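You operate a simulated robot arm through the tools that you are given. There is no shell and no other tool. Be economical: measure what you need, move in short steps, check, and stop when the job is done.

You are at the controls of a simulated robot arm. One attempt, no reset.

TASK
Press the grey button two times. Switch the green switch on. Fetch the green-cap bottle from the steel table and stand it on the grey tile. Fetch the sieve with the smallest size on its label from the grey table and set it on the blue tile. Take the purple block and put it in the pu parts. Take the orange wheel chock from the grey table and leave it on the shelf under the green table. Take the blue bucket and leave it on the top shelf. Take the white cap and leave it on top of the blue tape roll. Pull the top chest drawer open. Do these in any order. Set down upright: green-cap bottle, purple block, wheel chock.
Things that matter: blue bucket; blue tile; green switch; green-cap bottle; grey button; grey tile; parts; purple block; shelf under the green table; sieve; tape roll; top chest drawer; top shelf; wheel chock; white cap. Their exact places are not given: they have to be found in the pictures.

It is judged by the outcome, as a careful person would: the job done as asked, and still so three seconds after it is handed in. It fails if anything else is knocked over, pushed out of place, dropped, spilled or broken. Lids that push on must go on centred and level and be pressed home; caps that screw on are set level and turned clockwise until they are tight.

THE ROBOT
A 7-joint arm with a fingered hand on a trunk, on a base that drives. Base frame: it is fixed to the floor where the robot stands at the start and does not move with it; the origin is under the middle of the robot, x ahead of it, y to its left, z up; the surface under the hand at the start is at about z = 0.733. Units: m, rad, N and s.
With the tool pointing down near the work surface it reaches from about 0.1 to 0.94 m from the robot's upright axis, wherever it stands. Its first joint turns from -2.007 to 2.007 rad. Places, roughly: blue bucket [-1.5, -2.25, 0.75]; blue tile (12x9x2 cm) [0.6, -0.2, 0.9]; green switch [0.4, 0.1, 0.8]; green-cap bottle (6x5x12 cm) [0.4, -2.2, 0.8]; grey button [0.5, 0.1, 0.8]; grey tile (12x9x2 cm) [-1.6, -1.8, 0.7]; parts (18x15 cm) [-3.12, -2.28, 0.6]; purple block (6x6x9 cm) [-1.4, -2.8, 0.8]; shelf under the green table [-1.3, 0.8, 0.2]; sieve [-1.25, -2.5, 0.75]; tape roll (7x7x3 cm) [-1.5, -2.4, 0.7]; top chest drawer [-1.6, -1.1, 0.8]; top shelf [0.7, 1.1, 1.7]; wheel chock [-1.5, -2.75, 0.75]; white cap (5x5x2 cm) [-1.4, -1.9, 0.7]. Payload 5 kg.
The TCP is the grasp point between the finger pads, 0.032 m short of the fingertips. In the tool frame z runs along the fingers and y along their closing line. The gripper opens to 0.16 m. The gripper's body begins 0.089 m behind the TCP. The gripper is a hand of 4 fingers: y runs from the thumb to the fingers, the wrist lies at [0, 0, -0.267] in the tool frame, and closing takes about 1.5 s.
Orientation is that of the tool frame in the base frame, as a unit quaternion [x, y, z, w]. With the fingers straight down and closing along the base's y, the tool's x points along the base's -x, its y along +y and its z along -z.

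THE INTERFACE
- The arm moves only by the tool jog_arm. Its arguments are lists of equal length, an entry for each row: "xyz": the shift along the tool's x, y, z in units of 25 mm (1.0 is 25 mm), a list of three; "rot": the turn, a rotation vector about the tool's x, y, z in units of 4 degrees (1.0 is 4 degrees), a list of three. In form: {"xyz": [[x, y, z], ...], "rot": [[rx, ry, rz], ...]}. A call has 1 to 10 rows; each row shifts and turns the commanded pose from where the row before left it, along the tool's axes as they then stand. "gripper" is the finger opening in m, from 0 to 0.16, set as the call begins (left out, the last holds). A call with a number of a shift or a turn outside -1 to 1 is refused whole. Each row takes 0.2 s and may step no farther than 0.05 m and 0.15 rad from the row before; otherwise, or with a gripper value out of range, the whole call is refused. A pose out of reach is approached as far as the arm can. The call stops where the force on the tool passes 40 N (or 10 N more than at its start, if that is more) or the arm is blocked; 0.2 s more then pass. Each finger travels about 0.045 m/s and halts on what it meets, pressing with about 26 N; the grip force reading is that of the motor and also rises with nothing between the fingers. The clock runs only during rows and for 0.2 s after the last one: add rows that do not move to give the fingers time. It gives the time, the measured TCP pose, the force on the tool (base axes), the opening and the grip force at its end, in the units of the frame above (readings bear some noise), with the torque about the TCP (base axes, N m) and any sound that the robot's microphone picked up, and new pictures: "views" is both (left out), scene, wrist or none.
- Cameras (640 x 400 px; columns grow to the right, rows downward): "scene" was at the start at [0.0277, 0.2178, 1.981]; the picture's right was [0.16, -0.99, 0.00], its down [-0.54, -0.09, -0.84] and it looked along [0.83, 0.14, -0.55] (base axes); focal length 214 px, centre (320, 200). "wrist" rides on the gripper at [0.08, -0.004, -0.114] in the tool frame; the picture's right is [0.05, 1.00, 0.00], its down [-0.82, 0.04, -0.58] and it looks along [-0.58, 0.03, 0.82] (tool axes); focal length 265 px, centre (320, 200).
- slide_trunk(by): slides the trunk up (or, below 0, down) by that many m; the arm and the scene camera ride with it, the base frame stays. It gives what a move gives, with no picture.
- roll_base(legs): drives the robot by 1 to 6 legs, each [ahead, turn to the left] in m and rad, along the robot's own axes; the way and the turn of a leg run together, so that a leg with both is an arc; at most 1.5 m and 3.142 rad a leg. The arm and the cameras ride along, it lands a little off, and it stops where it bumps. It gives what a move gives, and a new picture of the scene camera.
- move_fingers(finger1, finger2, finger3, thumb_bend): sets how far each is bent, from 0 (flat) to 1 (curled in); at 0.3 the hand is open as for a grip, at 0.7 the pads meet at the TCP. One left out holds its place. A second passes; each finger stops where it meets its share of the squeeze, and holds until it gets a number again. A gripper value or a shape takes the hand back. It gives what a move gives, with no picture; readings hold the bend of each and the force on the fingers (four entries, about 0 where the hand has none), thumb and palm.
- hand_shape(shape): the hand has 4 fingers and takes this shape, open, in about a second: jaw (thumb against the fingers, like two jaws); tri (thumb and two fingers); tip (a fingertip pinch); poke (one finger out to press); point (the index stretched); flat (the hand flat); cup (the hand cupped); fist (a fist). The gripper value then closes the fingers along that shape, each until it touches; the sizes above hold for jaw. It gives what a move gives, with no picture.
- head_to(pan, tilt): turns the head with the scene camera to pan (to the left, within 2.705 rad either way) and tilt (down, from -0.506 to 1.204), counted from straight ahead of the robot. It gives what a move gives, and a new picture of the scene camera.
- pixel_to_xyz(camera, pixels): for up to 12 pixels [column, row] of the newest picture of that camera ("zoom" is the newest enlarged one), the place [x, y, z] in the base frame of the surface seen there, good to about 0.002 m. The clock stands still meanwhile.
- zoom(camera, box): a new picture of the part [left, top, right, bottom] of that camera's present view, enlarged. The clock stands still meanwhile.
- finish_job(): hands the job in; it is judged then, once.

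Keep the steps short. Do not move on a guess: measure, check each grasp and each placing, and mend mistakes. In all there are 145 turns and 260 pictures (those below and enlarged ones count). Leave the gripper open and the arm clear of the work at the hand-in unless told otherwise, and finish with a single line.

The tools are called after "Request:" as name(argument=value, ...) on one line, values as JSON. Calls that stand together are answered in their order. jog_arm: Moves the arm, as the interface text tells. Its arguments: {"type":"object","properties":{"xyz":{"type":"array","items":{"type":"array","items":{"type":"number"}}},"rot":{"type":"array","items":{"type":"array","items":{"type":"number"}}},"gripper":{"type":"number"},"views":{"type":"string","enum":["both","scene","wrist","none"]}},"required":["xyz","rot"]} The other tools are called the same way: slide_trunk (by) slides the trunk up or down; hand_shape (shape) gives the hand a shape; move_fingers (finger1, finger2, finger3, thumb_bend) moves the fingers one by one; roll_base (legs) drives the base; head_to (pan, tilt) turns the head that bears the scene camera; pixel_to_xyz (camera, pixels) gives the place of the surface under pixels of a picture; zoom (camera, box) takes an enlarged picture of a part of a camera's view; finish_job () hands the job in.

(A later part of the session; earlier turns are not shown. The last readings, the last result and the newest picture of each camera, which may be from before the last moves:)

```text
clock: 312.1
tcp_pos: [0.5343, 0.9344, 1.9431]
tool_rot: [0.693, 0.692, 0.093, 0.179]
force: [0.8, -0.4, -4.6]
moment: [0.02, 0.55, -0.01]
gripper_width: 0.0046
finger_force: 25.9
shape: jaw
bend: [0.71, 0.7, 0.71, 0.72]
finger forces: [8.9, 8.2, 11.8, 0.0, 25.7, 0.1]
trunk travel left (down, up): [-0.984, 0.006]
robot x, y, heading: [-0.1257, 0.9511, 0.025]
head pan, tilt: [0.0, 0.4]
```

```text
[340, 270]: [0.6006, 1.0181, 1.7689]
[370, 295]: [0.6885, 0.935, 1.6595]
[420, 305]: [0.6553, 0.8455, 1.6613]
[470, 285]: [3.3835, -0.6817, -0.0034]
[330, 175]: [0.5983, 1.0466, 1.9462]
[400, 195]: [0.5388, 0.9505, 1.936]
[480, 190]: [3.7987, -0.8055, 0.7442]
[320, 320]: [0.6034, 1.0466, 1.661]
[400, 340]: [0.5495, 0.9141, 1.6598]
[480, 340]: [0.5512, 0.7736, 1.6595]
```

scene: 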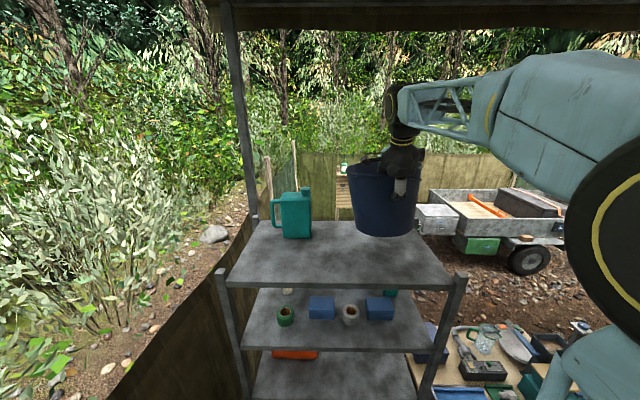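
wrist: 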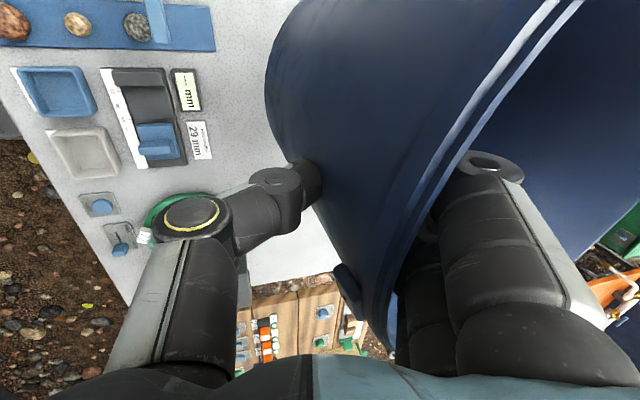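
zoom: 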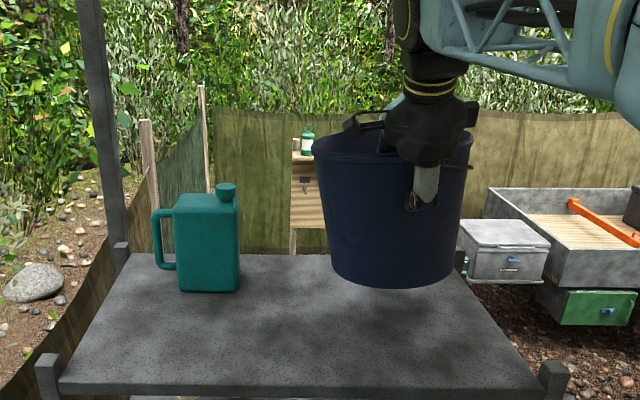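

Over the shelf with margin all around. Lowering gently.

Request:
jog_arm(xyz=[[0.12, -0.377, 0.917], [0.12, -0.377, 0.917], [0.06, -0.189, 0.459], [0.06, -0.189, 0.459]], rot=[[0, 0, 0], [0, 0, 0], [0, 0, 0], [0, 0, 0]], views="scene")

Request:
zoom(camera="scene", box=[300, 130, 480, 290])

```text
clock: 313.1
tcp_pos: [0.5332, 0.9347, 1.8678]
tool_rot: [0.693, 0.692, 0.092, 0.179]
force: [1.1, 0.8, -4.4]
moment: [0.02, 0.59, 0.04]
gripper_width: 0.0046
finger_force: 26.4
shape: jaw
bend: [0.71, 0.7, 0.71, 0.72]
finger forces: [8.8, 8.3, 11.7, 0.0, 26.0, 0.0]
trunk travel left (down, up): [-0.984, 0.006]
robot x, y, heading: [-0.1222, 0.9476, 0.022]
head pan, tilt: [0.0, 0.4]
```

scene: 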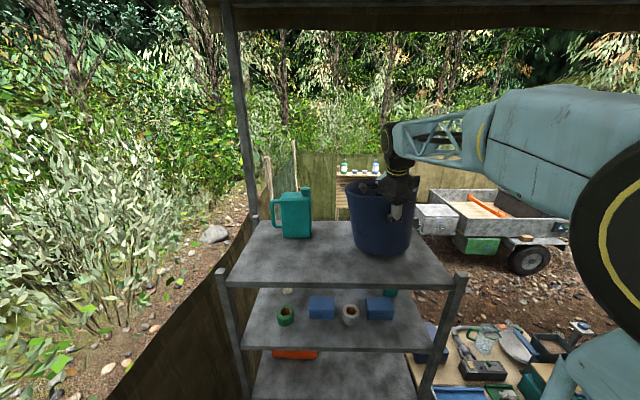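

```text
2.50 times, centred on (390, 210) of scene
```

zoom: 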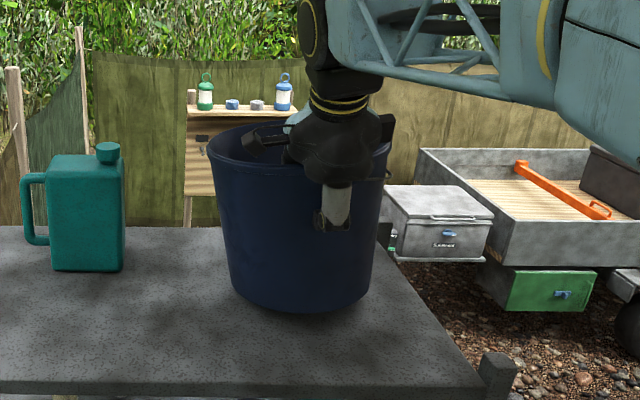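

Request:
jog_arm(xyz=[[0.03, -0.094, 0.23], [0.03, -0.094, 0.23], [0.03, -0.094, 0.23], [0.02, -0.06, 0.15]], rot=[[0, 0, 0], [0, 0, 0], [0, 0, 0], [0, 0, 0]], views="none")

Request:
zoom(camera="scene", box=[300, 130, 480, 290])

Request:
pixel_to_xyz(camera="zoom", pixels=[[240, 290], [300, 310], [350, 300], [225, 165], [300, 190], [300, 330]])

```text
clock: 314.1
tcp_pos: [0.531, 0.9343, 1.8456]
tool_rot: [0.694, 0.691, 0.092, 0.18]
force: [-1.4, -0.3, -0.3]
moment: [0.22, 0.1, 0.0]
gripper_width: 0.0047
finger_force: 26.1
shape: jaw
bend: [0.72, 0.7, 0.71, 0.72]
finger forces: [8.1, 8.2, 8.4, 0.1, 24.2, 0.0]
trunk travel left (down, up): [-0.984, 0.006]
robot x, y, heading: [-0.1255, 0.9459, 0.019]
head pan, tilt: [0.0, 0.4]
```

```text
2.50 times, centred on (390, 210) of scene
```

zoom: 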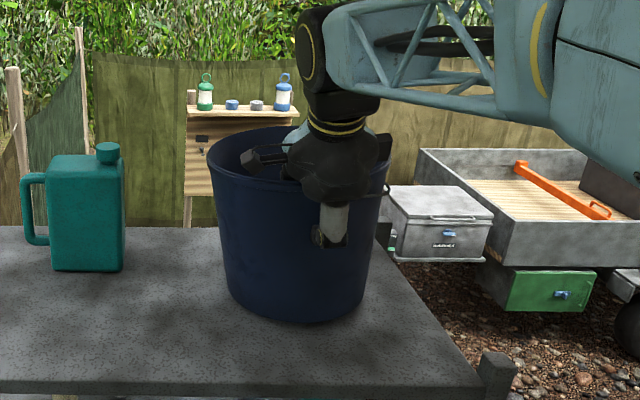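

```text
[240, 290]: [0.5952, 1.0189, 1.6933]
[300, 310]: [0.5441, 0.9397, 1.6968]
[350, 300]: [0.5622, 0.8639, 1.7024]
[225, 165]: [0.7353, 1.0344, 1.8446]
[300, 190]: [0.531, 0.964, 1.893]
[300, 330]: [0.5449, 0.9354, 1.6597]
```

Request:
jog_arm(xyz=[[0.02, -0.06, 0.15], [0.02, -0.06, 0.15], [0.02, -0.06, 0.15]], rot=[[0, 0, 0], [0, 0, 0], [0, 0, 0]], views="none")

Request:
zoom(camera="scene", box=[340, 150, 440, 270])

```text
clock: 314.9
tcp_pos: [0.5316, 0.9352, 1.8345]
tool_rot: [0.693, 0.692, 0.093, 0.18]
force: [-1.5, -1.7, 4.4]
moment: [0.44, 0.01, -0.09]
gripper_width: 0.0052
finger_force: 26.2
shape: jaw
bend: [0.72, 0.7, 0.71, 0.72]
finger forces: [9.0, 8.5, 7.4, 0.0, 24.9, 0.1]
trunk travel left (down, up): [-0.984, 0.006]
robot x, y, heading: [-0.1252, 0.9479, 0.016]
head pan, tilt: [0.0, 0.4]
```

```text
3.33 times, centred on (390, 210) of scene
```

zoom: 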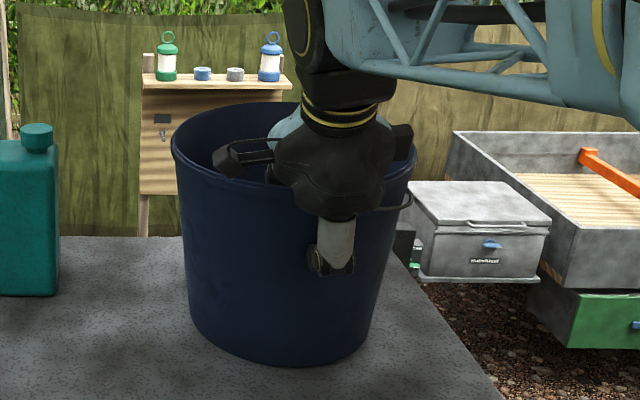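

Request:
jog_arm(xyz=[[0.02, -0.06, 0.15], [0, 0, 0], [0, 0, 0]], rot=[[0.5, 0.9, 0], [0.5, 0.9, 0], [0, 0, 0]], views="none")

Request:
zoom(camera="scene", box=[340, 150, 440, 270])

```text
clock: 315.7
tcp_pos: [0.5311, 0.9341, 1.831]
tool_rot: [0.692, 0.704, 0.113, 0.112]
force: [2.8, -4.2, 14.5]
moment: [-0.28, -0.24, -0.13]
gripper_width: 0.0055
finger_force: 26.3
shape: jaw
bend: [0.72, 0.7, 0.72, 0.72]
finger forces: [9.6, 10.8, 9.6, 0.1, 24.5, 0.0]
trunk travel left (down, up): [-0.984, 0.006]
robot x, y, heading: [-0.1239, 0.9447, 0.016]
head pan, tilt: [0.0, 0.4]
```

```text
3.33 times, centred on (390, 210) of scene
```

zoom: 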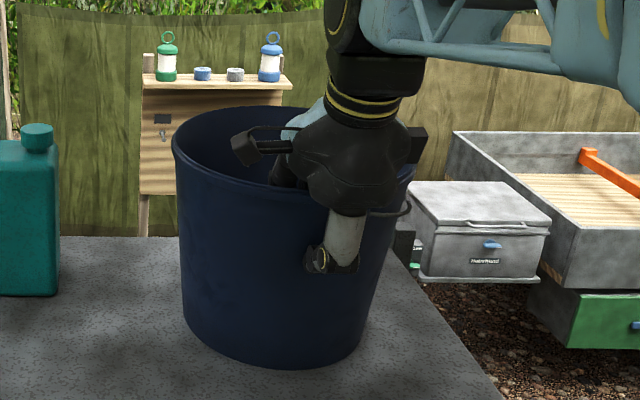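

Seated (14 N up). Release, then withdraw upward.

Request:
jog_arm(xyz=[[0, 0, 0], [0, 0, 0], [0, 0, 0], [0, 0, 0], [0, 0, 0], [0, 0, 0]], rot=[[0, 0, 0], [0, 0, 0], [0, 0, 0], [0, 0, 0], [0, 0, 0], [0, 0, 0]], gripper=0.08, views="both")

Request:
zoom(camera="scene", box=[340, 150, 440, 270])

```text
clock: 317.1
tcp_pos: [0.5319, 0.936, 1.8295]
tool_rot: [0.692, 0.704, 0.112, 0.112]
force: [-0.2, 0.9, 0.4]
moment: [0.01, 0.01, 0.0]
gripper_width: 0.0789
finger_force: 0.0
shape: jaw
bend: [0.72, 0.72, 0.72, 0.7]
finger forces: [0.0, 0.1, 0.0, 0.1, 0.0, 0.1]
trunk travel left (down, up): [-0.984, 0.006]
robot x, y, heading: [-0.1259, 0.9463, 0.019]
head pan, tilt: [0.0, 0.4]
```

scene: 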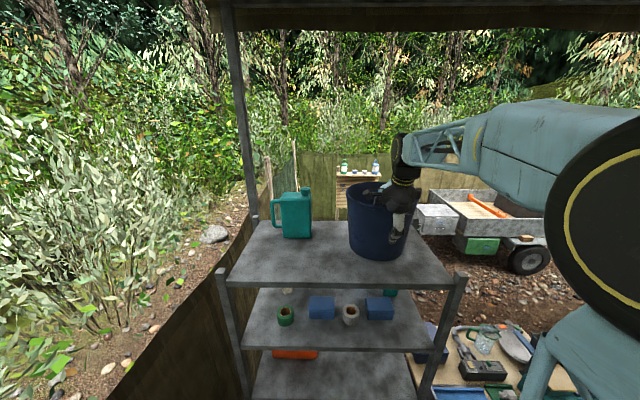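
wrist: 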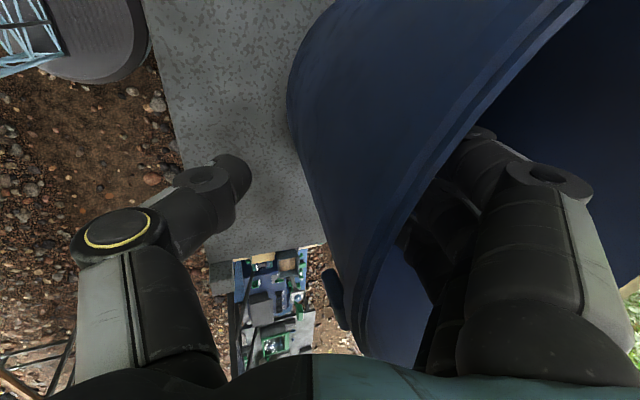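

```text
3.33 times, centred on (390, 210) of scene
```

zoom: 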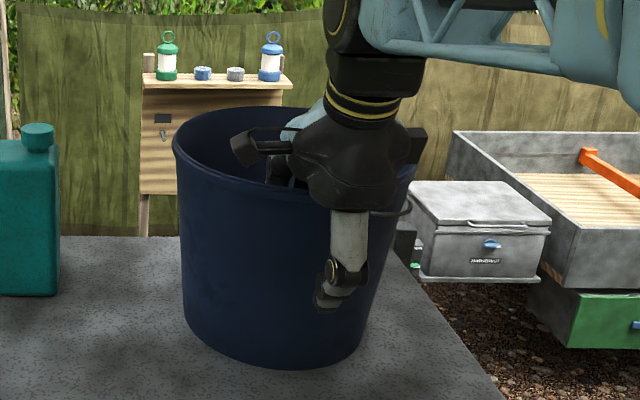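

Request:
jog_arm(xyz=[[0, 0.313, -0.949], [0, 0.313, -0.949], [0, 0.313, -0.949], [0, 0.313, -0.949], [0, 0.313, -0.949], [0, 0.313, -0.949], [0, 0.313, -0.949]], rot=[[0, 0, 0], [0, 0, 0], [0, 0, 0], [0, 0, 0], [0, 0, 0], [0, 0, 0], [0, 0, 0]], views="scene")

Request:
zoom(camera="scene", box=[300, 130, 460, 290])

```text
clock: 318.7
tcp_pos: [0.5332, 0.9353, 2.0019]
tool_rot: [0.691, 0.705, 0.111, 0.111]
force: [-0.1, -0.1, 0.3]
moment: [0.02, -0.01, 0.01]
gripper_width: 0.0792
finger_force: 0.0
shape: jaw
bend: [0.72, 0.72, 0.72, 0.7]
finger forces: [0.0, 0.0, 0.1, 0.0, 0.1, 0.1]
trunk travel left (down, up): [-0.984, 0.006]
robot x, y, heading: [-0.1267, 0.9446, 0.021]
head pan, tilt: [0.0, 0.4]
```

scene: 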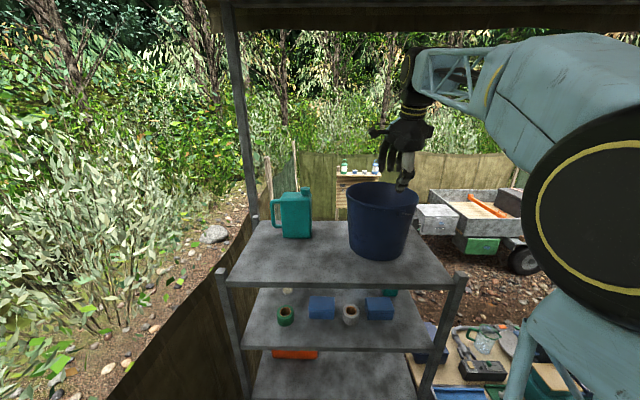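

```text
2.50 times, centred on (380, 210) of scene
```

zoom: 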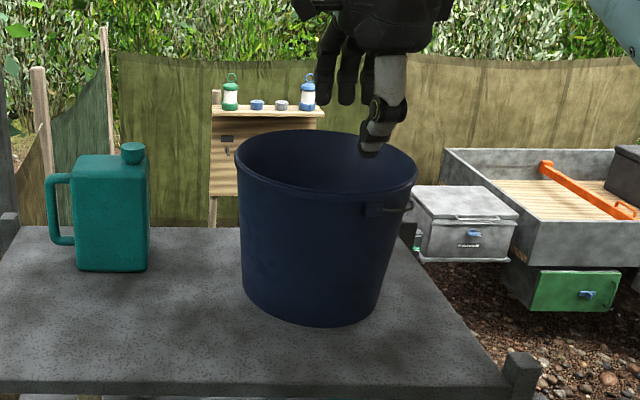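

Bucket is on the top shelf. Back off, straighten the hand, and look at the green table from here.

Request:
roll_base(legs=[[-0.25, 0]])

Request:
jog_arm(xyz=[[0, 0, 0], [0, 0, 0], [0, 0, 0], [0, 0, 0], [0, 0, 0]], rot=[[0.91, 0, 0], [0.91, 0, 0], [0.91, 0, 0], [0.91, 0, 0], [0.91, 0, 0]], views="none")

Request:
slide_trunk(by=-0.4)

Request:
head_to(pan=2.7, tilt=0.6)

Request:
zoom(camera="scene", box=[200, 100, 520, 340])

```text
clock: 320.6
tcp_pos: [0.2833, 0.9315, 2.0038]
tool_rot: [0.691, 0.705, 0.112, 0.112]
force: [-0.5, -0.8, -0.5]
moment: [-0.02, -0.05, -0.01]
gripper_width: 0.0794
finger_force: 0.2
shape: jaw
bend: [0.72, 0.72, 0.72, 0.7]
finger forces: [0.1, 0.0, 0.0, 0.0, 0.1, 0.1]
trunk travel left (down, up): [-0.984, 0.006]
robot x, y, heading: [-0.3778, 0.9391, 0.019]
head pan, tilt: [0.0, 0.4]
```

scene: 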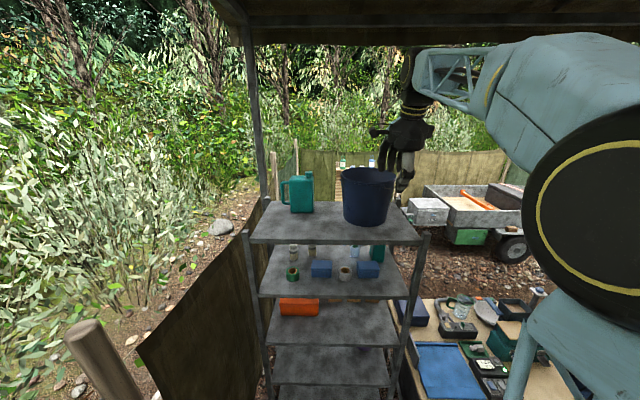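

```text
clock: 321.8
tcp_pos: [0.2845, 0.9312, 2.0034]
tool_rot: [0.699, 0.715, 0.0, 0.0]
force: [1.1, -0.7, 1.3]
moment: [-0.01, 0.01, 0.01]
gripper_width: 0.0798
finger_force: 0.0
shape: jaw
bend: [0.72, 0.72, 0.72, 0.7]
finger forces: [0.1, 0.0, 0.1, 0.0, 0.0, 0.0]
trunk travel left (down, up): [-0.984, 0.006]
robot x, y, heading: [-0.3721, 0.9398, 0.02]
head pan, tilt: [0.0, 0.4]
```

```text
clock: 325.6
tcp_pos: [0.2833, 0.931, 1.6042]
tool_rot: [0.7, 0.714, -0.001, 0.002]
force: [-0.3, 0.2, 0.8]
moment: [0.01, 0.01, -0.01]
gripper_width: 0.0794
finger_force: 0.1
shape: jaw
bend: [0.72, 0.72, 0.72, 0.7]
finger forces: [0.0, 0.0, 0.0, 0.0, 0.1, 0.1]
trunk travel left (down, up): [-0.584, 0.406]
robot x, y, heading: [-0.3792, 0.9439, 0.022]
head pan, tilt: [0.0, 0.4]
```

```text
clock: 328.0
tcp_pos: [0.2838, 0.9309, 1.6044]
tool_rot: [0.7, 0.714, -0.002, 0.001]
force: [0.0, -0.5, 0.1]
moment: [0.0, -0.01, 0.0]
gripper_width: 0.0795
finger_force: 0.0
shape: jaw
bend: [0.72, 0.72, 0.72, 0.7]
finger forces: [0.0, 0.1, 0.0, 0.0, 0.0, 0.1]
trunk travel left (down, up): [-0.584, 0.406]
robot x, y, heading: [-0.3759, 0.9401, 0.02]
head pan, tilt: [2.7, 0.6]
```

scene: 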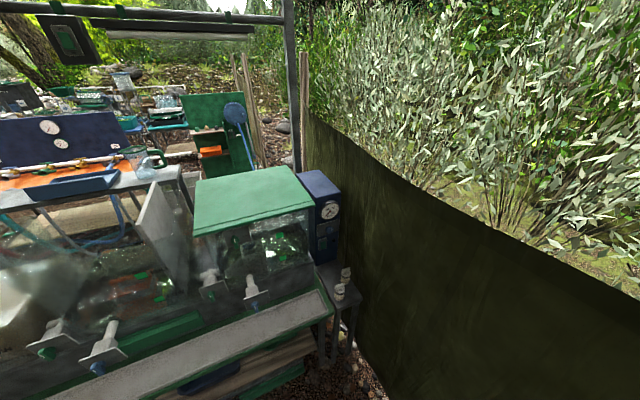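

```text
1.67 times, centred on (360, 220) of scene
```

zoom: 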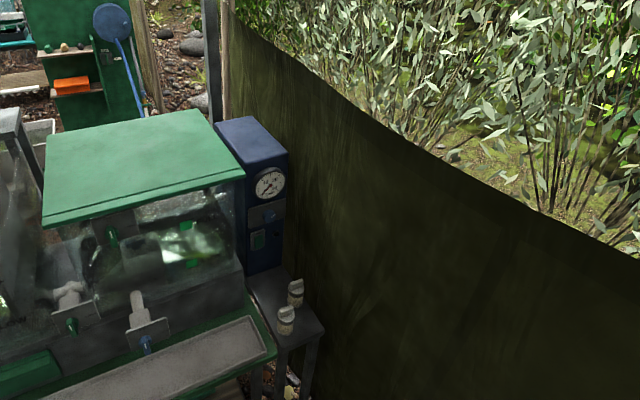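

Request:
roll_base(legs=[[0, -1.571], [0, -1.571]])

Request:
head_to(pan=0.0, tilt=0.9)

Request:
zoom(camera="scene", box=[160, 150, 480, 350])

```text
clock: 336.4
tcp_pos: [-1.0317, 0.9408, 1.6041]
tool_rot: [0.721, -0.693, -0.002, -0.001]
force: [-0.5, 0.3, -0.7]
moment: [-0.03, 0.0, -0.01]
gripper_width: 0.0794
finger_force: 0.1
shape: jaw
bend: [0.72, 0.72, 0.72, 0.7]
finger forces: [0.0, 0.0, 0.0, 0.0, 0.0, 0.1]
trunk travel left (down, up): [-0.584, 0.406]
robot x, y, heading: [-0.377, 0.9465, -3.101]
head pan, tilt: [2.7, 0.6]
```

scene: 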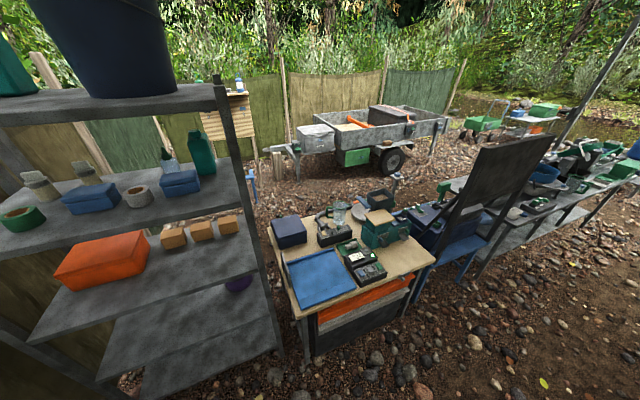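

```text
clock: 338.8
tcp_pos: [-1.0326, 0.9402, 1.6045]
tool_rot: [0.72, -0.694, -0.002, -0.002]
force: [0.2, 0.1, -0.8]
moment: [0.01, 0.05, 0.0]
gripper_width: 0.0793
finger_force: 0.1
shape: jaw
bend: [0.72, 0.72, 0.72, 0.7]
finger forces: [0.0, 0.0, 0.1, 0.0, 0.1, 0.1]
trunk travel left (down, up): [-0.584, 0.406]
robot x, y, heading: [-0.3747, 0.9417, -3.1]
head pan, tilt: [0.0, 0.901]
```

scene: 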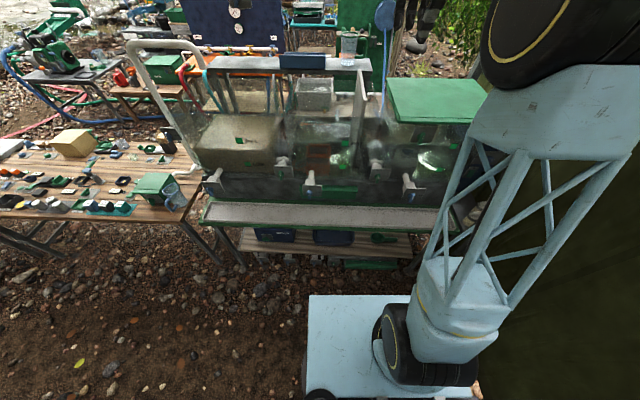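

```text
2.00 times, centred on (320, 250) of scene
```

zoom: 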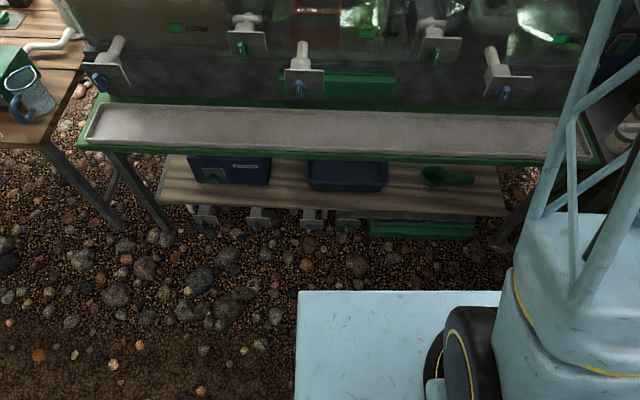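

Request:
pixel_to_xyz(camera="zoom", pixels=[[165, 195], [175, 175], [285, 200], [290, 180], [400, 205], [480, 205], [500, 210], [410, 190], [445, 180], [350, 185], [320, 150], [110, 150]])

Request:
slide_trunk(by=-0.4)

Request:
head_to(pan=0.0, tilt=0.75)

Request:
zoom(camera="scene", box=[160, 150, 480, 350])

```text
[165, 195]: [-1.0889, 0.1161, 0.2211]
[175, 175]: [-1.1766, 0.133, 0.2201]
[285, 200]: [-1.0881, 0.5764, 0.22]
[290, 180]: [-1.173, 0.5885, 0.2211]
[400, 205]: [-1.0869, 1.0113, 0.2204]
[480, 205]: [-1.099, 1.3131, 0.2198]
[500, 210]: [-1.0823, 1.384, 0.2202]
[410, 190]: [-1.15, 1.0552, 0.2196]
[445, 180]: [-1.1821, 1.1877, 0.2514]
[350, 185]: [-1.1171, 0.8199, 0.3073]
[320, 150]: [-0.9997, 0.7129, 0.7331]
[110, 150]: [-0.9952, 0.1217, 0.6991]
```

```text
clock: 342.6
tcp_pos: [-1.032, 0.9394, 1.2051]
tool_rot: [0.721, -0.693, -0.002, -0.001]
force: [0.4, 0.2, 0.9]
moment: [-0.02, -0.01, -0.01]
gripper_width: 0.0795
finger_force: 0.0
shape: jaw
bend: [0.72, 0.72, 0.72, 0.7]
finger forces: [0.0, 0.1, 0.0, 0.1, 0.0, 0.0]
trunk travel left (down, up): [-0.184, 0.806]
robot x, y, heading: [-0.3764, 0.9416, -3.097]
head pan, tilt: [0.0, 0.901]
```

```text
clock: 343.3
tcp_pos: [-1.032, 0.9402, 1.2028]
tool_rot: [0.721, -0.693, -0.002, -0.001]
force: [0.6, 0.0, 0.6]
moment: [-0.01, -0.01, -0.03]
gripper_width: 0.0796
finger_force: 0.1
shape: jaw
bend: [0.72, 0.72, 0.72, 0.7]
finger forces: [0.0, 0.0, 0.1, 0.0, 0.0, 0.0]
trunk travel left (down, up): [-0.184, 0.806]
robot x, y, heading: [-0.3745, 0.9443, -3.098]
head pan, tilt: [0.0, 0.75]
```

scene: 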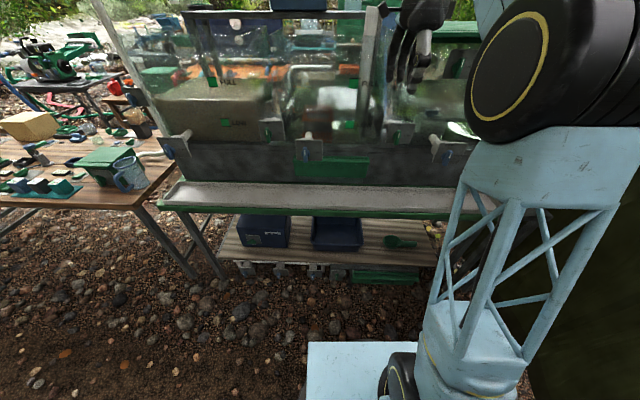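

```text
2.00 times, centred on (320, 250) of scene
```

zoom: 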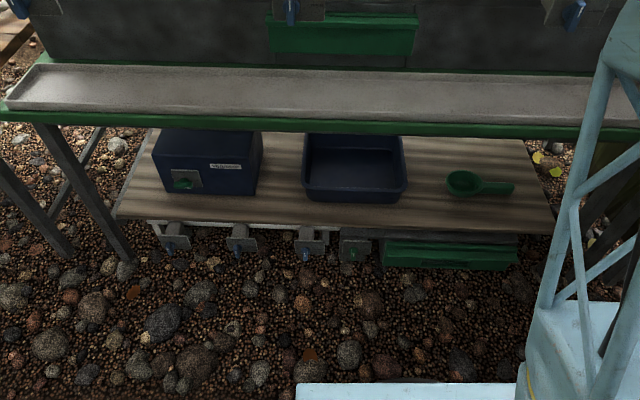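

Request:
pixel_to_xyz(camera="zoom", pixels=[[255, 190], [303, 190], [265, 140], [305, 140], [404, 190], [408, 150], [447, 185], [515, 188], [465, 172], [440, 210], [545, 220], [520, 150]])

Request:
pixel_to_xyz(camera="zoom", pixels=[[120, 210], [150, 190], [150, 150], [280, 170], [280, 145], [430, 150], [430, 200], [540, 180], [300, 115], [300, 130], [250, 75], [560, 225]])

```text
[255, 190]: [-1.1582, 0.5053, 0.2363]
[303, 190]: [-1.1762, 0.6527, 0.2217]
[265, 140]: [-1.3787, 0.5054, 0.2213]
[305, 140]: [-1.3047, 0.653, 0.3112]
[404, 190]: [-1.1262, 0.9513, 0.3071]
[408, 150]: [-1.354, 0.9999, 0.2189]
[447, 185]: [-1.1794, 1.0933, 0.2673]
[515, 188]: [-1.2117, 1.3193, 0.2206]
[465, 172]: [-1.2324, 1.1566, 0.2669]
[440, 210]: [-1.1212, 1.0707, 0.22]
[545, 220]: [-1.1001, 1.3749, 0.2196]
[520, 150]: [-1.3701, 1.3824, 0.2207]
```

```text
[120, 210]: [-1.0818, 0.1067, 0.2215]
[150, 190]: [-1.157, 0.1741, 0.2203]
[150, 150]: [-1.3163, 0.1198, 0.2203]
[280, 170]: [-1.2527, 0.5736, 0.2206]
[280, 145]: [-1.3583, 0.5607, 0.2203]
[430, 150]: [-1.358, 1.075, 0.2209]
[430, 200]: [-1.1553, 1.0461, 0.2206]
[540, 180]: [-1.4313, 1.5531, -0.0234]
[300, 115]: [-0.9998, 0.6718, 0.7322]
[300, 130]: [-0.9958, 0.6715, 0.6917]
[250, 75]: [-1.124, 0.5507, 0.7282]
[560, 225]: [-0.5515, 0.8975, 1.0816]
```

Shelf is z 0.22, front edge x −1.075; gap between the blue box (y 0.505) and bin (y 0.653) is free. Now fetch the chock.

Request:
slide_trunk(by=0.4)

Request:
roll_base(legs=[[0, 1.571], [1.5, 0], [1.5, 0], [0, -1.571], [0.32, 0]])

Request:
head_to(pan=0.1, tilt=0.85)

Request:
zoom(camera="scene", box=[200, 170, 360, 270])

```text
clock: 347.1
tcp_pos: [-1.0314, 0.939, 1.6037]
tool_rot: [0.72, -0.694, -0.001, -0.001]
force: [0.3, 0.3, -0.2]
moment: [0.0, -0.03, 0.01]
gripper_width: 0.0794
finger_force: 0.1
shape: jaw
bend: [0.72, 0.72, 0.72, 0.7]
finger forces: [0.0, 0.0, 0.0, 0.0, 0.0, 0.0]
trunk travel left (down, up): [-0.584, 0.406]
robot x, y, heading: [-0.3774, 0.9427, -3.098]
head pan, tilt: [0.0, 0.75]
```

```text
clock: 371.3
tcp_pos: [-1.1762, -2.0526, 1.6022]
tool_rot: [0.724, -0.69, -0.001, -0.001]
force: [-0.5, 0.6, -0.5]
moment: [0.0, -0.07, -0.06]
gripper_width: 0.0795
finger_force: 0.1
shape: jaw
bend: [0.72, 0.72, 0.72, 0.7]
finger forces: [0.0, 0.1, 0.0, 0.1, 0.0, 0.1]
trunk travel left (down, up): [-0.584, 0.406]
robot x, y, heading: [-0.5172, -2.0449, -3.094]
head pan, tilt: [0.0, 0.75]
```

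scene: 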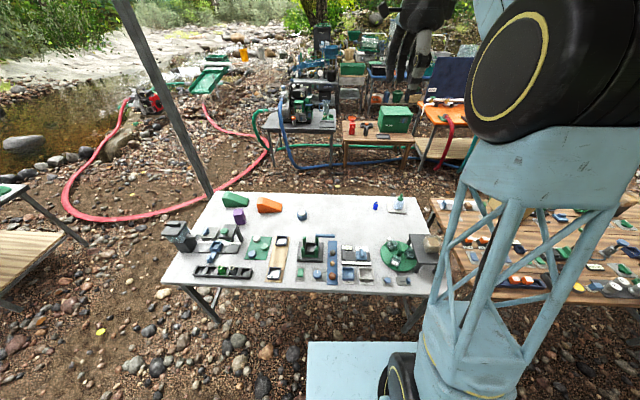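

```text
clock: 372.0
tcp_pos: [-1.1749, -2.0509, 1.6042]
tool_rot: [0.723, -0.69, -0.002, -0.001]
force: [0.5, 0.2, 0.5]
moment: [-0.02, 0.03, 0.01]
gripper_width: 0.0794
finger_force: 0.1
shape: jaw
bend: [0.72, 0.72, 0.72, 0.7]
finger forces: [0.0, 0.1, 0.0, 0.1, 0.0, 0.0]
trunk travel left (down, up): [-0.584, 0.406]
robot x, y, heading: [-0.5184, -2.042, -3.089]
head pan, tilt: [0.099, 0.85]
```

scene: 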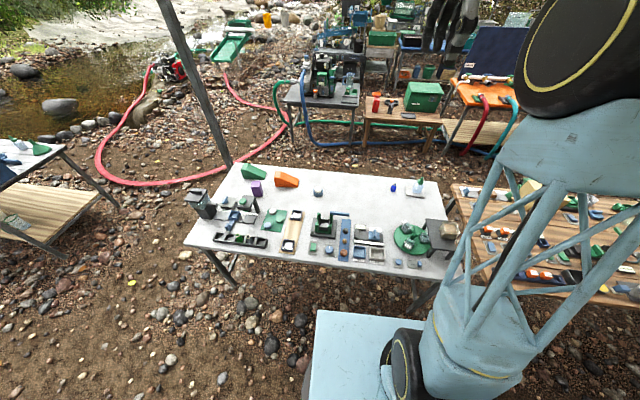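

```text
4.00 times, centred on (280, 220) of scene
```

zoom: 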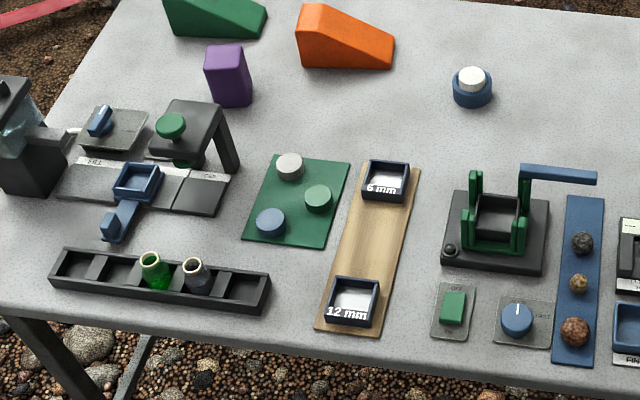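

Request:
roll_base(legs=[[0, 1.52], [0.33, 0], [0, -1.571], [0.22, 0]])

Request:
zoom(camera="scene", box=[240, 190, 360, 270])

```text
clock: 383.4
tcp_pos: [-1.3891, -2.3734, 1.6023]
tool_rot: [0.716, -0.698, 0.0, -0.002]
force: [0.0, 0.9, 0.0]
moment: [0.01, -0.07, 0.01]
gripper_width: 0.0791
finger_force: 0.1
shape: jaw
bend: [0.72, 0.72, 0.72, 0.7]
finger forces: [0.0, 0.1, 0.1, 0.0, 0.0, 0.0]
trunk travel left (down, up): [-0.584, 0.406]
robot x, y, heading: [-0.7298, -2.3816, -3.11]
head pan, tilt: [0.099, 0.85]
```

scene: 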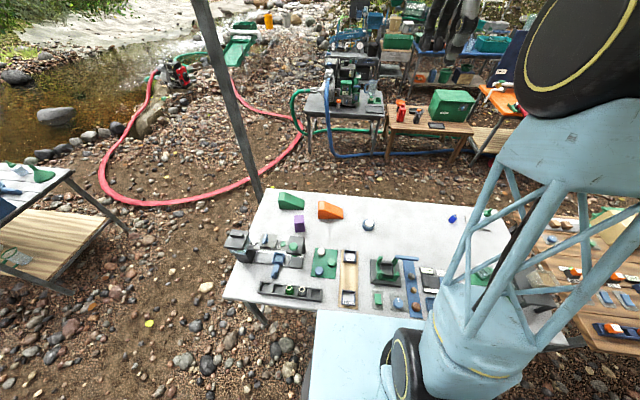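

```text
5.00 times, centred on (300, 230) of scene
```

zoom: 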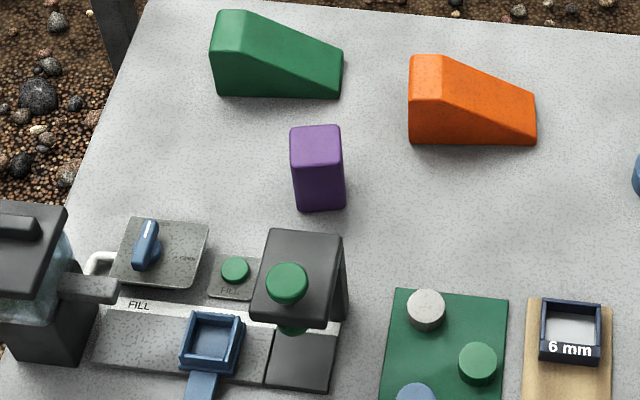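

Request:
pixel_to_xyz(camera="zoom", pixels=[[412, 60], [440, 60], [412, 85], [438, 88], [533, 95], [533, 125], [410, 142], [530, 143], [425, 72], [315, 145], [295, 135], [338, 130]])

Request:
pixel_to_xyz(camera="zoom", pixels=[[295, 165], [340, 160], [318, 205], [340, 95], [300, 280], [470, 110], [480, 80], [425, 305], [540, 115], [590, 170]])

```text
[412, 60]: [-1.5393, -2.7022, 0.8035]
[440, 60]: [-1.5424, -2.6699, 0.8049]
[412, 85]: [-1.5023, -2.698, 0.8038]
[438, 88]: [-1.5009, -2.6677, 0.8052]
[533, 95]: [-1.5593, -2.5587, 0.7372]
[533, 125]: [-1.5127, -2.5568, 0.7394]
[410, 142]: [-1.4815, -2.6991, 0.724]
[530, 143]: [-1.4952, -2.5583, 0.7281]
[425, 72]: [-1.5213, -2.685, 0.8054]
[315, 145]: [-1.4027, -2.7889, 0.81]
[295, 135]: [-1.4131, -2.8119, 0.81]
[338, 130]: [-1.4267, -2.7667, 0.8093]
```

```text
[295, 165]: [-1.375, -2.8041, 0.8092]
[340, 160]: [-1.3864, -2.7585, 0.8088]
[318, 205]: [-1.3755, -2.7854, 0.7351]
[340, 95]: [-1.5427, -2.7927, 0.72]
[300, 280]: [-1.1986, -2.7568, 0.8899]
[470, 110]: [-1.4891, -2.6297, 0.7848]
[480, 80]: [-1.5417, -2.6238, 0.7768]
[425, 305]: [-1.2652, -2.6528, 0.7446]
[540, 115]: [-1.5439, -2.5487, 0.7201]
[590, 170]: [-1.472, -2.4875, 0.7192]
```

Chock measured: along y, x centre −1.522, tall end y≈−2.70. Move above and descend with the trunk.

Request:
jog_arm(xyz=[[1, 0.56, 0], [1, 0.56, 0], [1, 0.56, 0], [1, 0.56, 0], [1, 0.56, 0], [1, 0.56, 0], [1, 0.56, 0], [1, 0.56, 0], [1, 0.56, 0], [1, 0.56, 0]], rot=[[0, 0, 0], [0, 0, 0], [0, 0, 0], [0, 0, 0], [0, 0, 0], [0, 0, 0], [0, 0, 0], [0, 0, 0], [0, 0, 0], [0, 0, 0]], gripper=0.11, views="none")

Request:
slide_trunk(by=-0.4)

Request:
slide_trunk(by=-0.15)

Request:
jog_arm(xyz=[[0.9, 0, 0], [0, 0, 0.5]], rot=[[0, 0, 0], [0, 0, 0]], views="both")

```text
clock: 385.6
tcp_pos: [-1.4544, -2.5398, 1.6099]
tool_rot: [0.716, -0.698, -0.002, -0.001]
force: [1.0, -0.9, 0.0]
moment: [0.1, 0.1, 0.03]
gripper_width: 0.1098
finger_force: 0.0
shape: jaw
bend: [0.68, 0.68, 0.68, 0.64]
finger forces: [0.0, 0.0, 0.0, 0.0, 0.0, 0.0]
out of reach, approached as far as the arm can: row 7, 8, 9, 10
trunk travel left (down, up): [-0.584, 0.406]
robot x, y, heading: [-0.7265, -2.3799, -3.109]
head pan, tilt: [0.099, 0.85]
```

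```text
clock: 389.4
tcp_pos: [-1.4578, -2.5371, 1.2066]
tool_rot: [0.716, -0.698, -0.001, -0.001]
force: [1.2, 1.1, 0.0]
moment: [0.03, -0.01, 0.01]
gripper_width: 0.1097
finger_force: 0.1
shape: jaw
bend: [0.68, 0.68, 0.68, 0.64]
finger forces: [0.0, 0.0, 0.1, 0.0, 0.0, 0.1]
trunk travel left (down, up): [-0.184, 0.806]
robot x, y, heading: [-0.7332, -2.3825, -3.116]
head pan, tilt: [0.099, 0.85]
```

```text
clock: 391.1
tcp_pos: [-1.4576, -2.5363, 1.0584]
tool_rot: [0.716, -0.698, -0.001, -0.001]
force: [0.4, 0.4, -0.3]
moment: [-0.04, 0.0, 0.0]
gripper_width: 0.1096
finger_force: 0.0
shape: jaw
bend: [0.68, 0.68, 0.68, 0.64]
finger forces: [0.0, 0.1, 0.0, 0.0, 0.0, 0.1]
trunk travel left (down, up): [-0.034, 0.956]
robot x, y, heading: [-0.7302, -2.3777, -3.116]
head pan, tilt: [0.099, 0.85]
```

```text
clock: 391.8
tcp_pos: [-1.4571, -2.5612, 1.0451]
tool_rot: [0.716, -0.698, -0.002, -0.001]
force: [0.1, 0.4, -0.3]
moment: [0.0, 0.01, 0.02]
gripper_width: 0.1097
finger_force: 0.0
shape: jaw
bend: [0.68, 0.68, 0.68, 0.64]
finger forces: [0.0, 0.1, 0.0, 0.0, 0.0, 0.0]
trunk travel left (down, up): [-0.034, 0.956]
robot x, y, heading: [-0.7306, -2.381, -3.11]
head pan, tilt: [0.099, 0.85]
```

scene: 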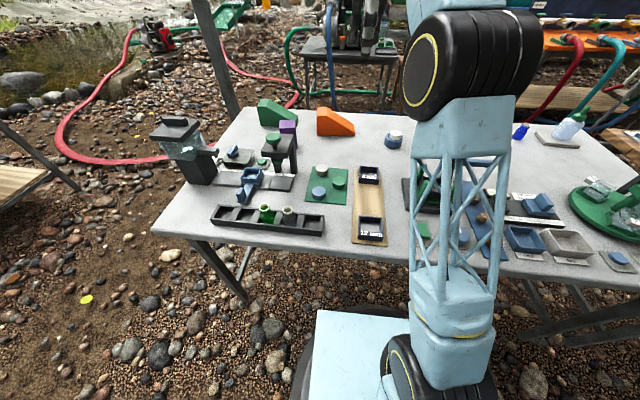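
wrist: 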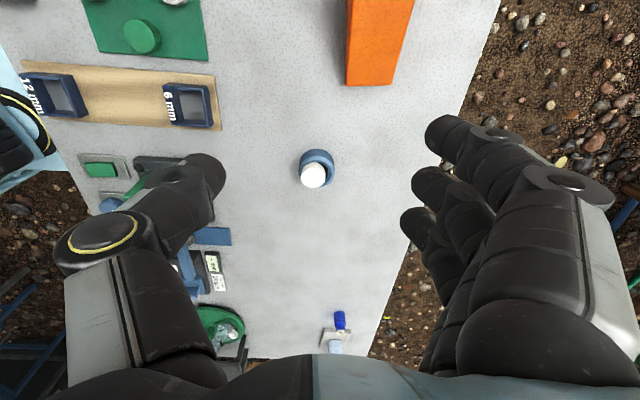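

Request:
jog_arm(xyz=[[0.9, 0.7, 0.7], [0.9, 0.7, 0.7], [0.9, 0.7, 0.7], [0.8, 0.6, 0.7]], rot=[[0, 0, 0], [0, 0, 0], [0, 0, 0], [0, 0, 0]], views="wrist")

```text
clock: 392.8
tcp_pos: [-1.5205, -2.6502, 0.9749]
tool_rot: [0.717, -0.697, 0.0, 0.0]
force: [-0.2, 0.4, 0.7]
moment: [-0.06, 0.0, 0.01]
gripper_width: 0.1098
finger_force: 0.0
shape: jaw
bend: [0.68, 0.68, 0.68, 0.64]
finger forces: [0.0, 0.0, 0.1, 0.0, 0.0, 0.1]
trunk travel left (down, up): [-0.034, 0.956]
robot x, y, heading: [-0.7328, -2.3757, -3.116]
head pan, tilt: [0.099, 0.85]
```

wrist: 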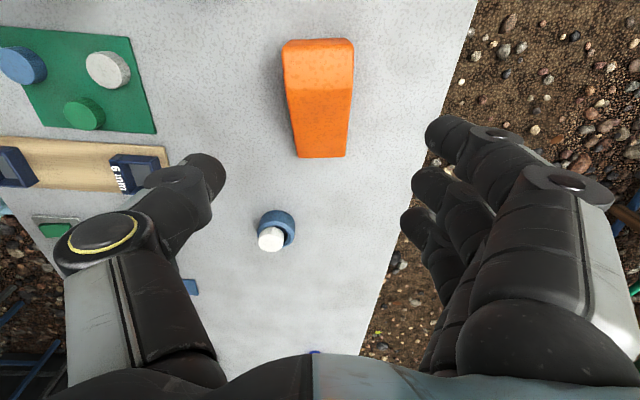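

Request:
jog_arm(xyz=[[0, 0, 1], [0, 0, 1], [0, 0, 1], [0, 0, 1], [0, 0, 1], [0, 0, 1], [0, 0, 1], [0, 0, 1], [0, 0, 0.2]], rot=[[0, 0, 0], [0, 0, 0], [0, 0, 0], [0, 0, 0], [0, 0, 0], [0, 0, 0], [0, 0, 0], [0, 0, 0], [0, 0, 0]], views="wrist")

Request:
jog_arm(xyz=[[0, 0, 0], [0, 0, 0], [0, 0, 0], [0, 0, 0], [0, 0, 0], [0, 0, 0], [0, 0, 0]], rot=[[0, 0, 0], [0, 0, 0], [0, 0, 0], [0, 0, 0], [0, 0, 0], [0, 0, 0], [0, 0, 0]], gripper=0.0, views="wrist")

```text
clock: 394.8
tcp_pos: [-1.5228, -2.6483, 0.7683]
tool_rot: [0.716, -0.698, -0.002, -0.001]
force: [1.2, 0.2, 0.0]
moment: [0.01, 0.0, 0.01]
gripper_width: 0.1099
finger_force: 0.1
shape: jaw
bend: [0.68, 0.68, 0.68, 0.64]
finger forces: [0.0, 0.1, 0.0, 0.0, 0.1, 0.0]
trunk travel left (down, up): [-0.034, 0.956]
robot x, y, heading: [-0.7283, -2.3791, -3.116]
head pan, tilt: [0.099, 0.85]
```

wrist: 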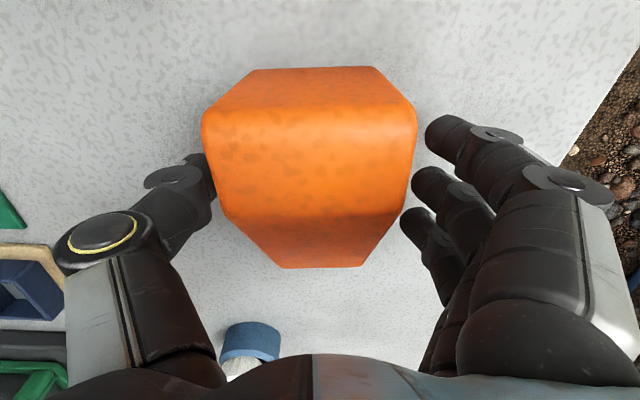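

```text
clock: 396.4
tcp_pos: [-1.5228, -2.6476, 0.7686]
tool_rot: [0.716, -0.698, -0.001, -0.003]
force: [-1.2, 0.5, 0.5]
moment: [-0.03, 0.05, 0.06]
gripper_width: 0.0644
finger_force: 26.3
shape: jaw
bend: [0.73, 0.73, 0.73, 0.7]
finger forces: [8.0, 7.7, 7.6, 0.0, 23.2, 0.0]
trunk travel left (down, up): [-0.034, 0.956]
robot x, y, heading: [-0.7284, -2.3712, -3.117]
head pan, tilt: [0.099, 0.85]
```

wrist: 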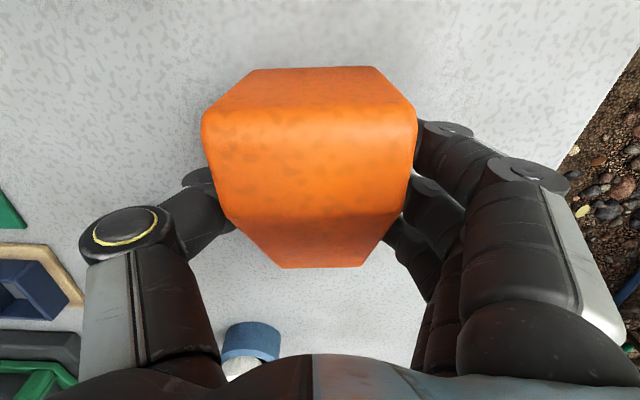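

Gripped. Lift, carry to the free spot where the bucket stood to regrasp it for the low shelf.

Request:
jog_arm(xyz=[[0, 0, -0.5], [0, 0, -1], [0, 0, -1], [0, 0, -1], [0, 0, -1], [0, 0, -1], [0, 0, -1], [0, 0, -1]], rot=[[0, 0, 0], [0, 0, 0], [0, 0, 0], [0, 0, 0], [0, 0, 0], [0, 0, 0], [0, 0, 0], [0, 0, 0]], views="wrist")

Request:
jog_arm(xyz=[[-1, -0.2, 0], [-1, -0.2, 0], [-1, -0.2, 0], [-1, -0.2, 0], [-1, -0.2, 0], [-1, -0.2, 0], [-1, -0.2, 0], [-1, -0.2, 0], [-1, -0.2, 0], [-1, -0.2, 0]], rot=[[0, 0, 0], [0, 0, 0], [0, 0, 0], [0, 0, 0], [0, 0, 0], [0, 0, 0], [0, 0, 0], [0, 0, 0], [0, 0, 0], [0, 0, 0]], views="none")

Request:
jog_arm(xyz=[[-1, -0.2, 0], [-1, -0.2, 0], [-1, -0.2, 0], [-1, -0.2, 0], [-1, -0.2, 0], [-1, -0.2, 0], [-1, -0.2, 0], [-1, -0.2, 0], [-1, -0.2, 0]], rot=[[0, 0, 0], [0, 0, 0], [0, 0, 0], [0, 0, 0], [0, 0, 0], [0, 0, 0], [0, 0, 0], [0, 0, 0], [0, 0, 0]], views="none")

Request:
jog_arm(xyz=[[0, 0, 0], [0, 0, 0], [0, 0, 0], [0, 0, 0], [0, 0, 0], [0, 0, 0], [0, 0, 0], [0, 0, 0], [0, 0, 0], [0, 0, 0]], rot=[[0, 0, -1], [0, 0, -1], [0, 0, -1], [0, 0, -1], [0, 0, -1], [0, 0, -1], [0, 0, -1], [0, 0, -1], [0, 0, -1], [0, 0, -1]], views="none")

Request:
jog_arm(xyz=[[0, 0, 0], [0, 0, 0], [0, 0, 0], [0, 0, 0], [0, 0, 0], [0, 0, 0], [0, 0, 0], [0, 0, 0], [0, 0, 0], [0, 0, 0]], rot=[[0, 0, -1], [0, 0, -1], [0, 0, -1], [0, 0, -1], [0, 0, -1], [0, 0, -1], [0, 0, -1], [0, 0, -1], [0, 0, -1], [0, 0, -1]], views="both")

```text
clock: 398.1
tcp_pos: [-1.5218, -2.6493, 0.9584]
tool_rot: [0.717, -0.697, -0.001, -0.002]
force: [-0.3, 0.1, -4.0]
moment: [-0.03, 0.01, 0.0]
gripper_width: 0.0643
finger_force: 26.2
shape: jaw
bend: [0.73, 0.73, 0.73, 0.7]
finger forces: [8.1, 7.8, 7.7, 0.0, 23.5, 0.0]
trunk travel left (down, up): [-0.034, 0.956]
robot x, y, heading: [-0.7304, -2.3783, -3.107]
head pan, tilt: [0.099, 0.85]
```

wrist: 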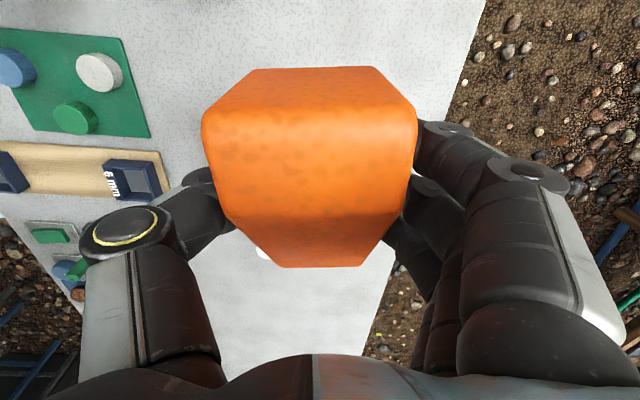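

```text
clock: 400.4
tcp_pos: [-1.4787, -2.3972, 0.9582]
tool_rot: [0.716, -0.698, -0.001, -0.002]
force: [0.1, -1.1, -4.8]
moment: [0.05, -0.01, -0.01]
gripper_width: 0.0641
finger_force: 26.0
shape: jaw
bend: [0.73, 0.73, 0.73, 0.7]
finger forces: [8.1, 7.7, 7.5, 0.0, 23.2, 0.0]
trunk travel left (down, up): [-0.034, 0.956]
robot x, y, heading: [-0.7324, -2.3784, -3.112]
head pan, tilt: [0.099, 0.85]
```

```text
clock: 402.4
tcp_pos: [-1.4412, -2.1699, 0.9593]
tool_rot: [0.716, -0.698, -0.001, -0.001]
force: [0.1, -0.3, -3.9]
moment: [0.03, -0.02, -0.01]
gripper_width: 0.0641
finger_force: 26.4
shape: jaw
bend: [0.73, 0.73, 0.73, 0.7]
finger forces: [8.1, 7.7, 7.6, 0.1, 23.1, 0.0]
trunk travel left (down, up): [-0.034, 0.956]
robot x, y, heading: [-0.729, -2.3806, -3.11]
head pan, tilt: [0.099, 0.85]
```

```text
clock: 404.6
tcp_pos: [-1.4401, -2.171, 0.9574]
tool_rot: [0.912, -0.411, 0.0, -0.001]
force: [0.7, -0.2, -4.5]
moment: [-0.02, -0.03, 0.05]
gripper_width: 0.0644
finger_force: 25.9
shape: jaw
bend: [0.73, 0.73, 0.73, 0.7]
finger forces: [8.0, 7.7, 7.5, 0.0, 23.3, 0.0]
trunk travel left (down, up): [-0.034, 0.956]
robot x, y, heading: [-0.729, -2.3826, -3.112]
head pan, tilt: [0.099, 0.85]
```

```text
clock: 406.8
tcp_pos: [-1.4398, -2.1692, 0.9592]
tool_rot: [0.997, -0.074, 0.0, -0.002]
force: [-0.3, 0.0, -3.7]
moment: [0.01, -0.01, 0.01]
gripper_width: 0.0641
finger_force: 25.6
shape: jaw
bend: [0.73, 0.73, 0.73, 0.7]
finger forces: [8.0, 7.8, 7.5, 0.0, 23.2, 0.0]
trunk travel left (down, up): [-0.034, 0.956]
robot x, y, heading: [-0.7279, -2.3783, -3.114]
head pan, tilt: [0.099, 0.85]
```

scene: 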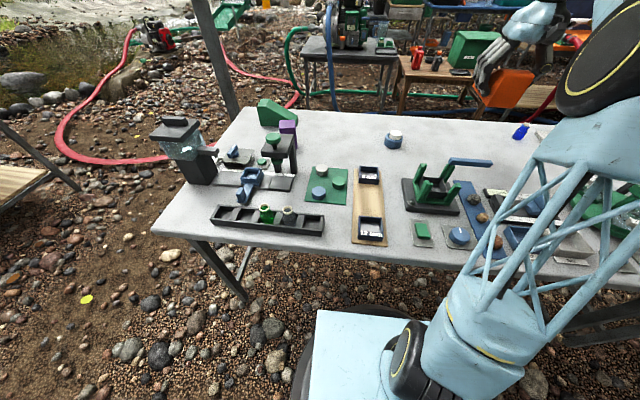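
wrist: 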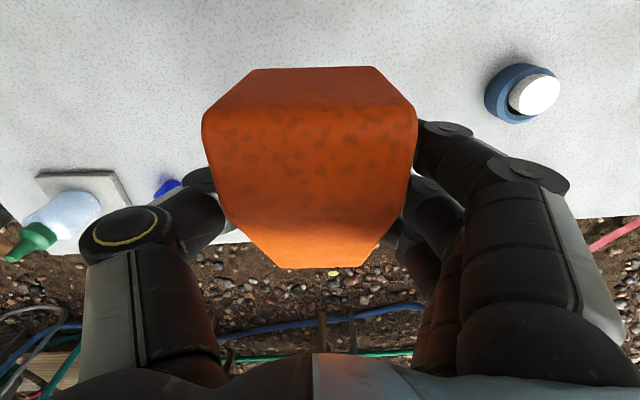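

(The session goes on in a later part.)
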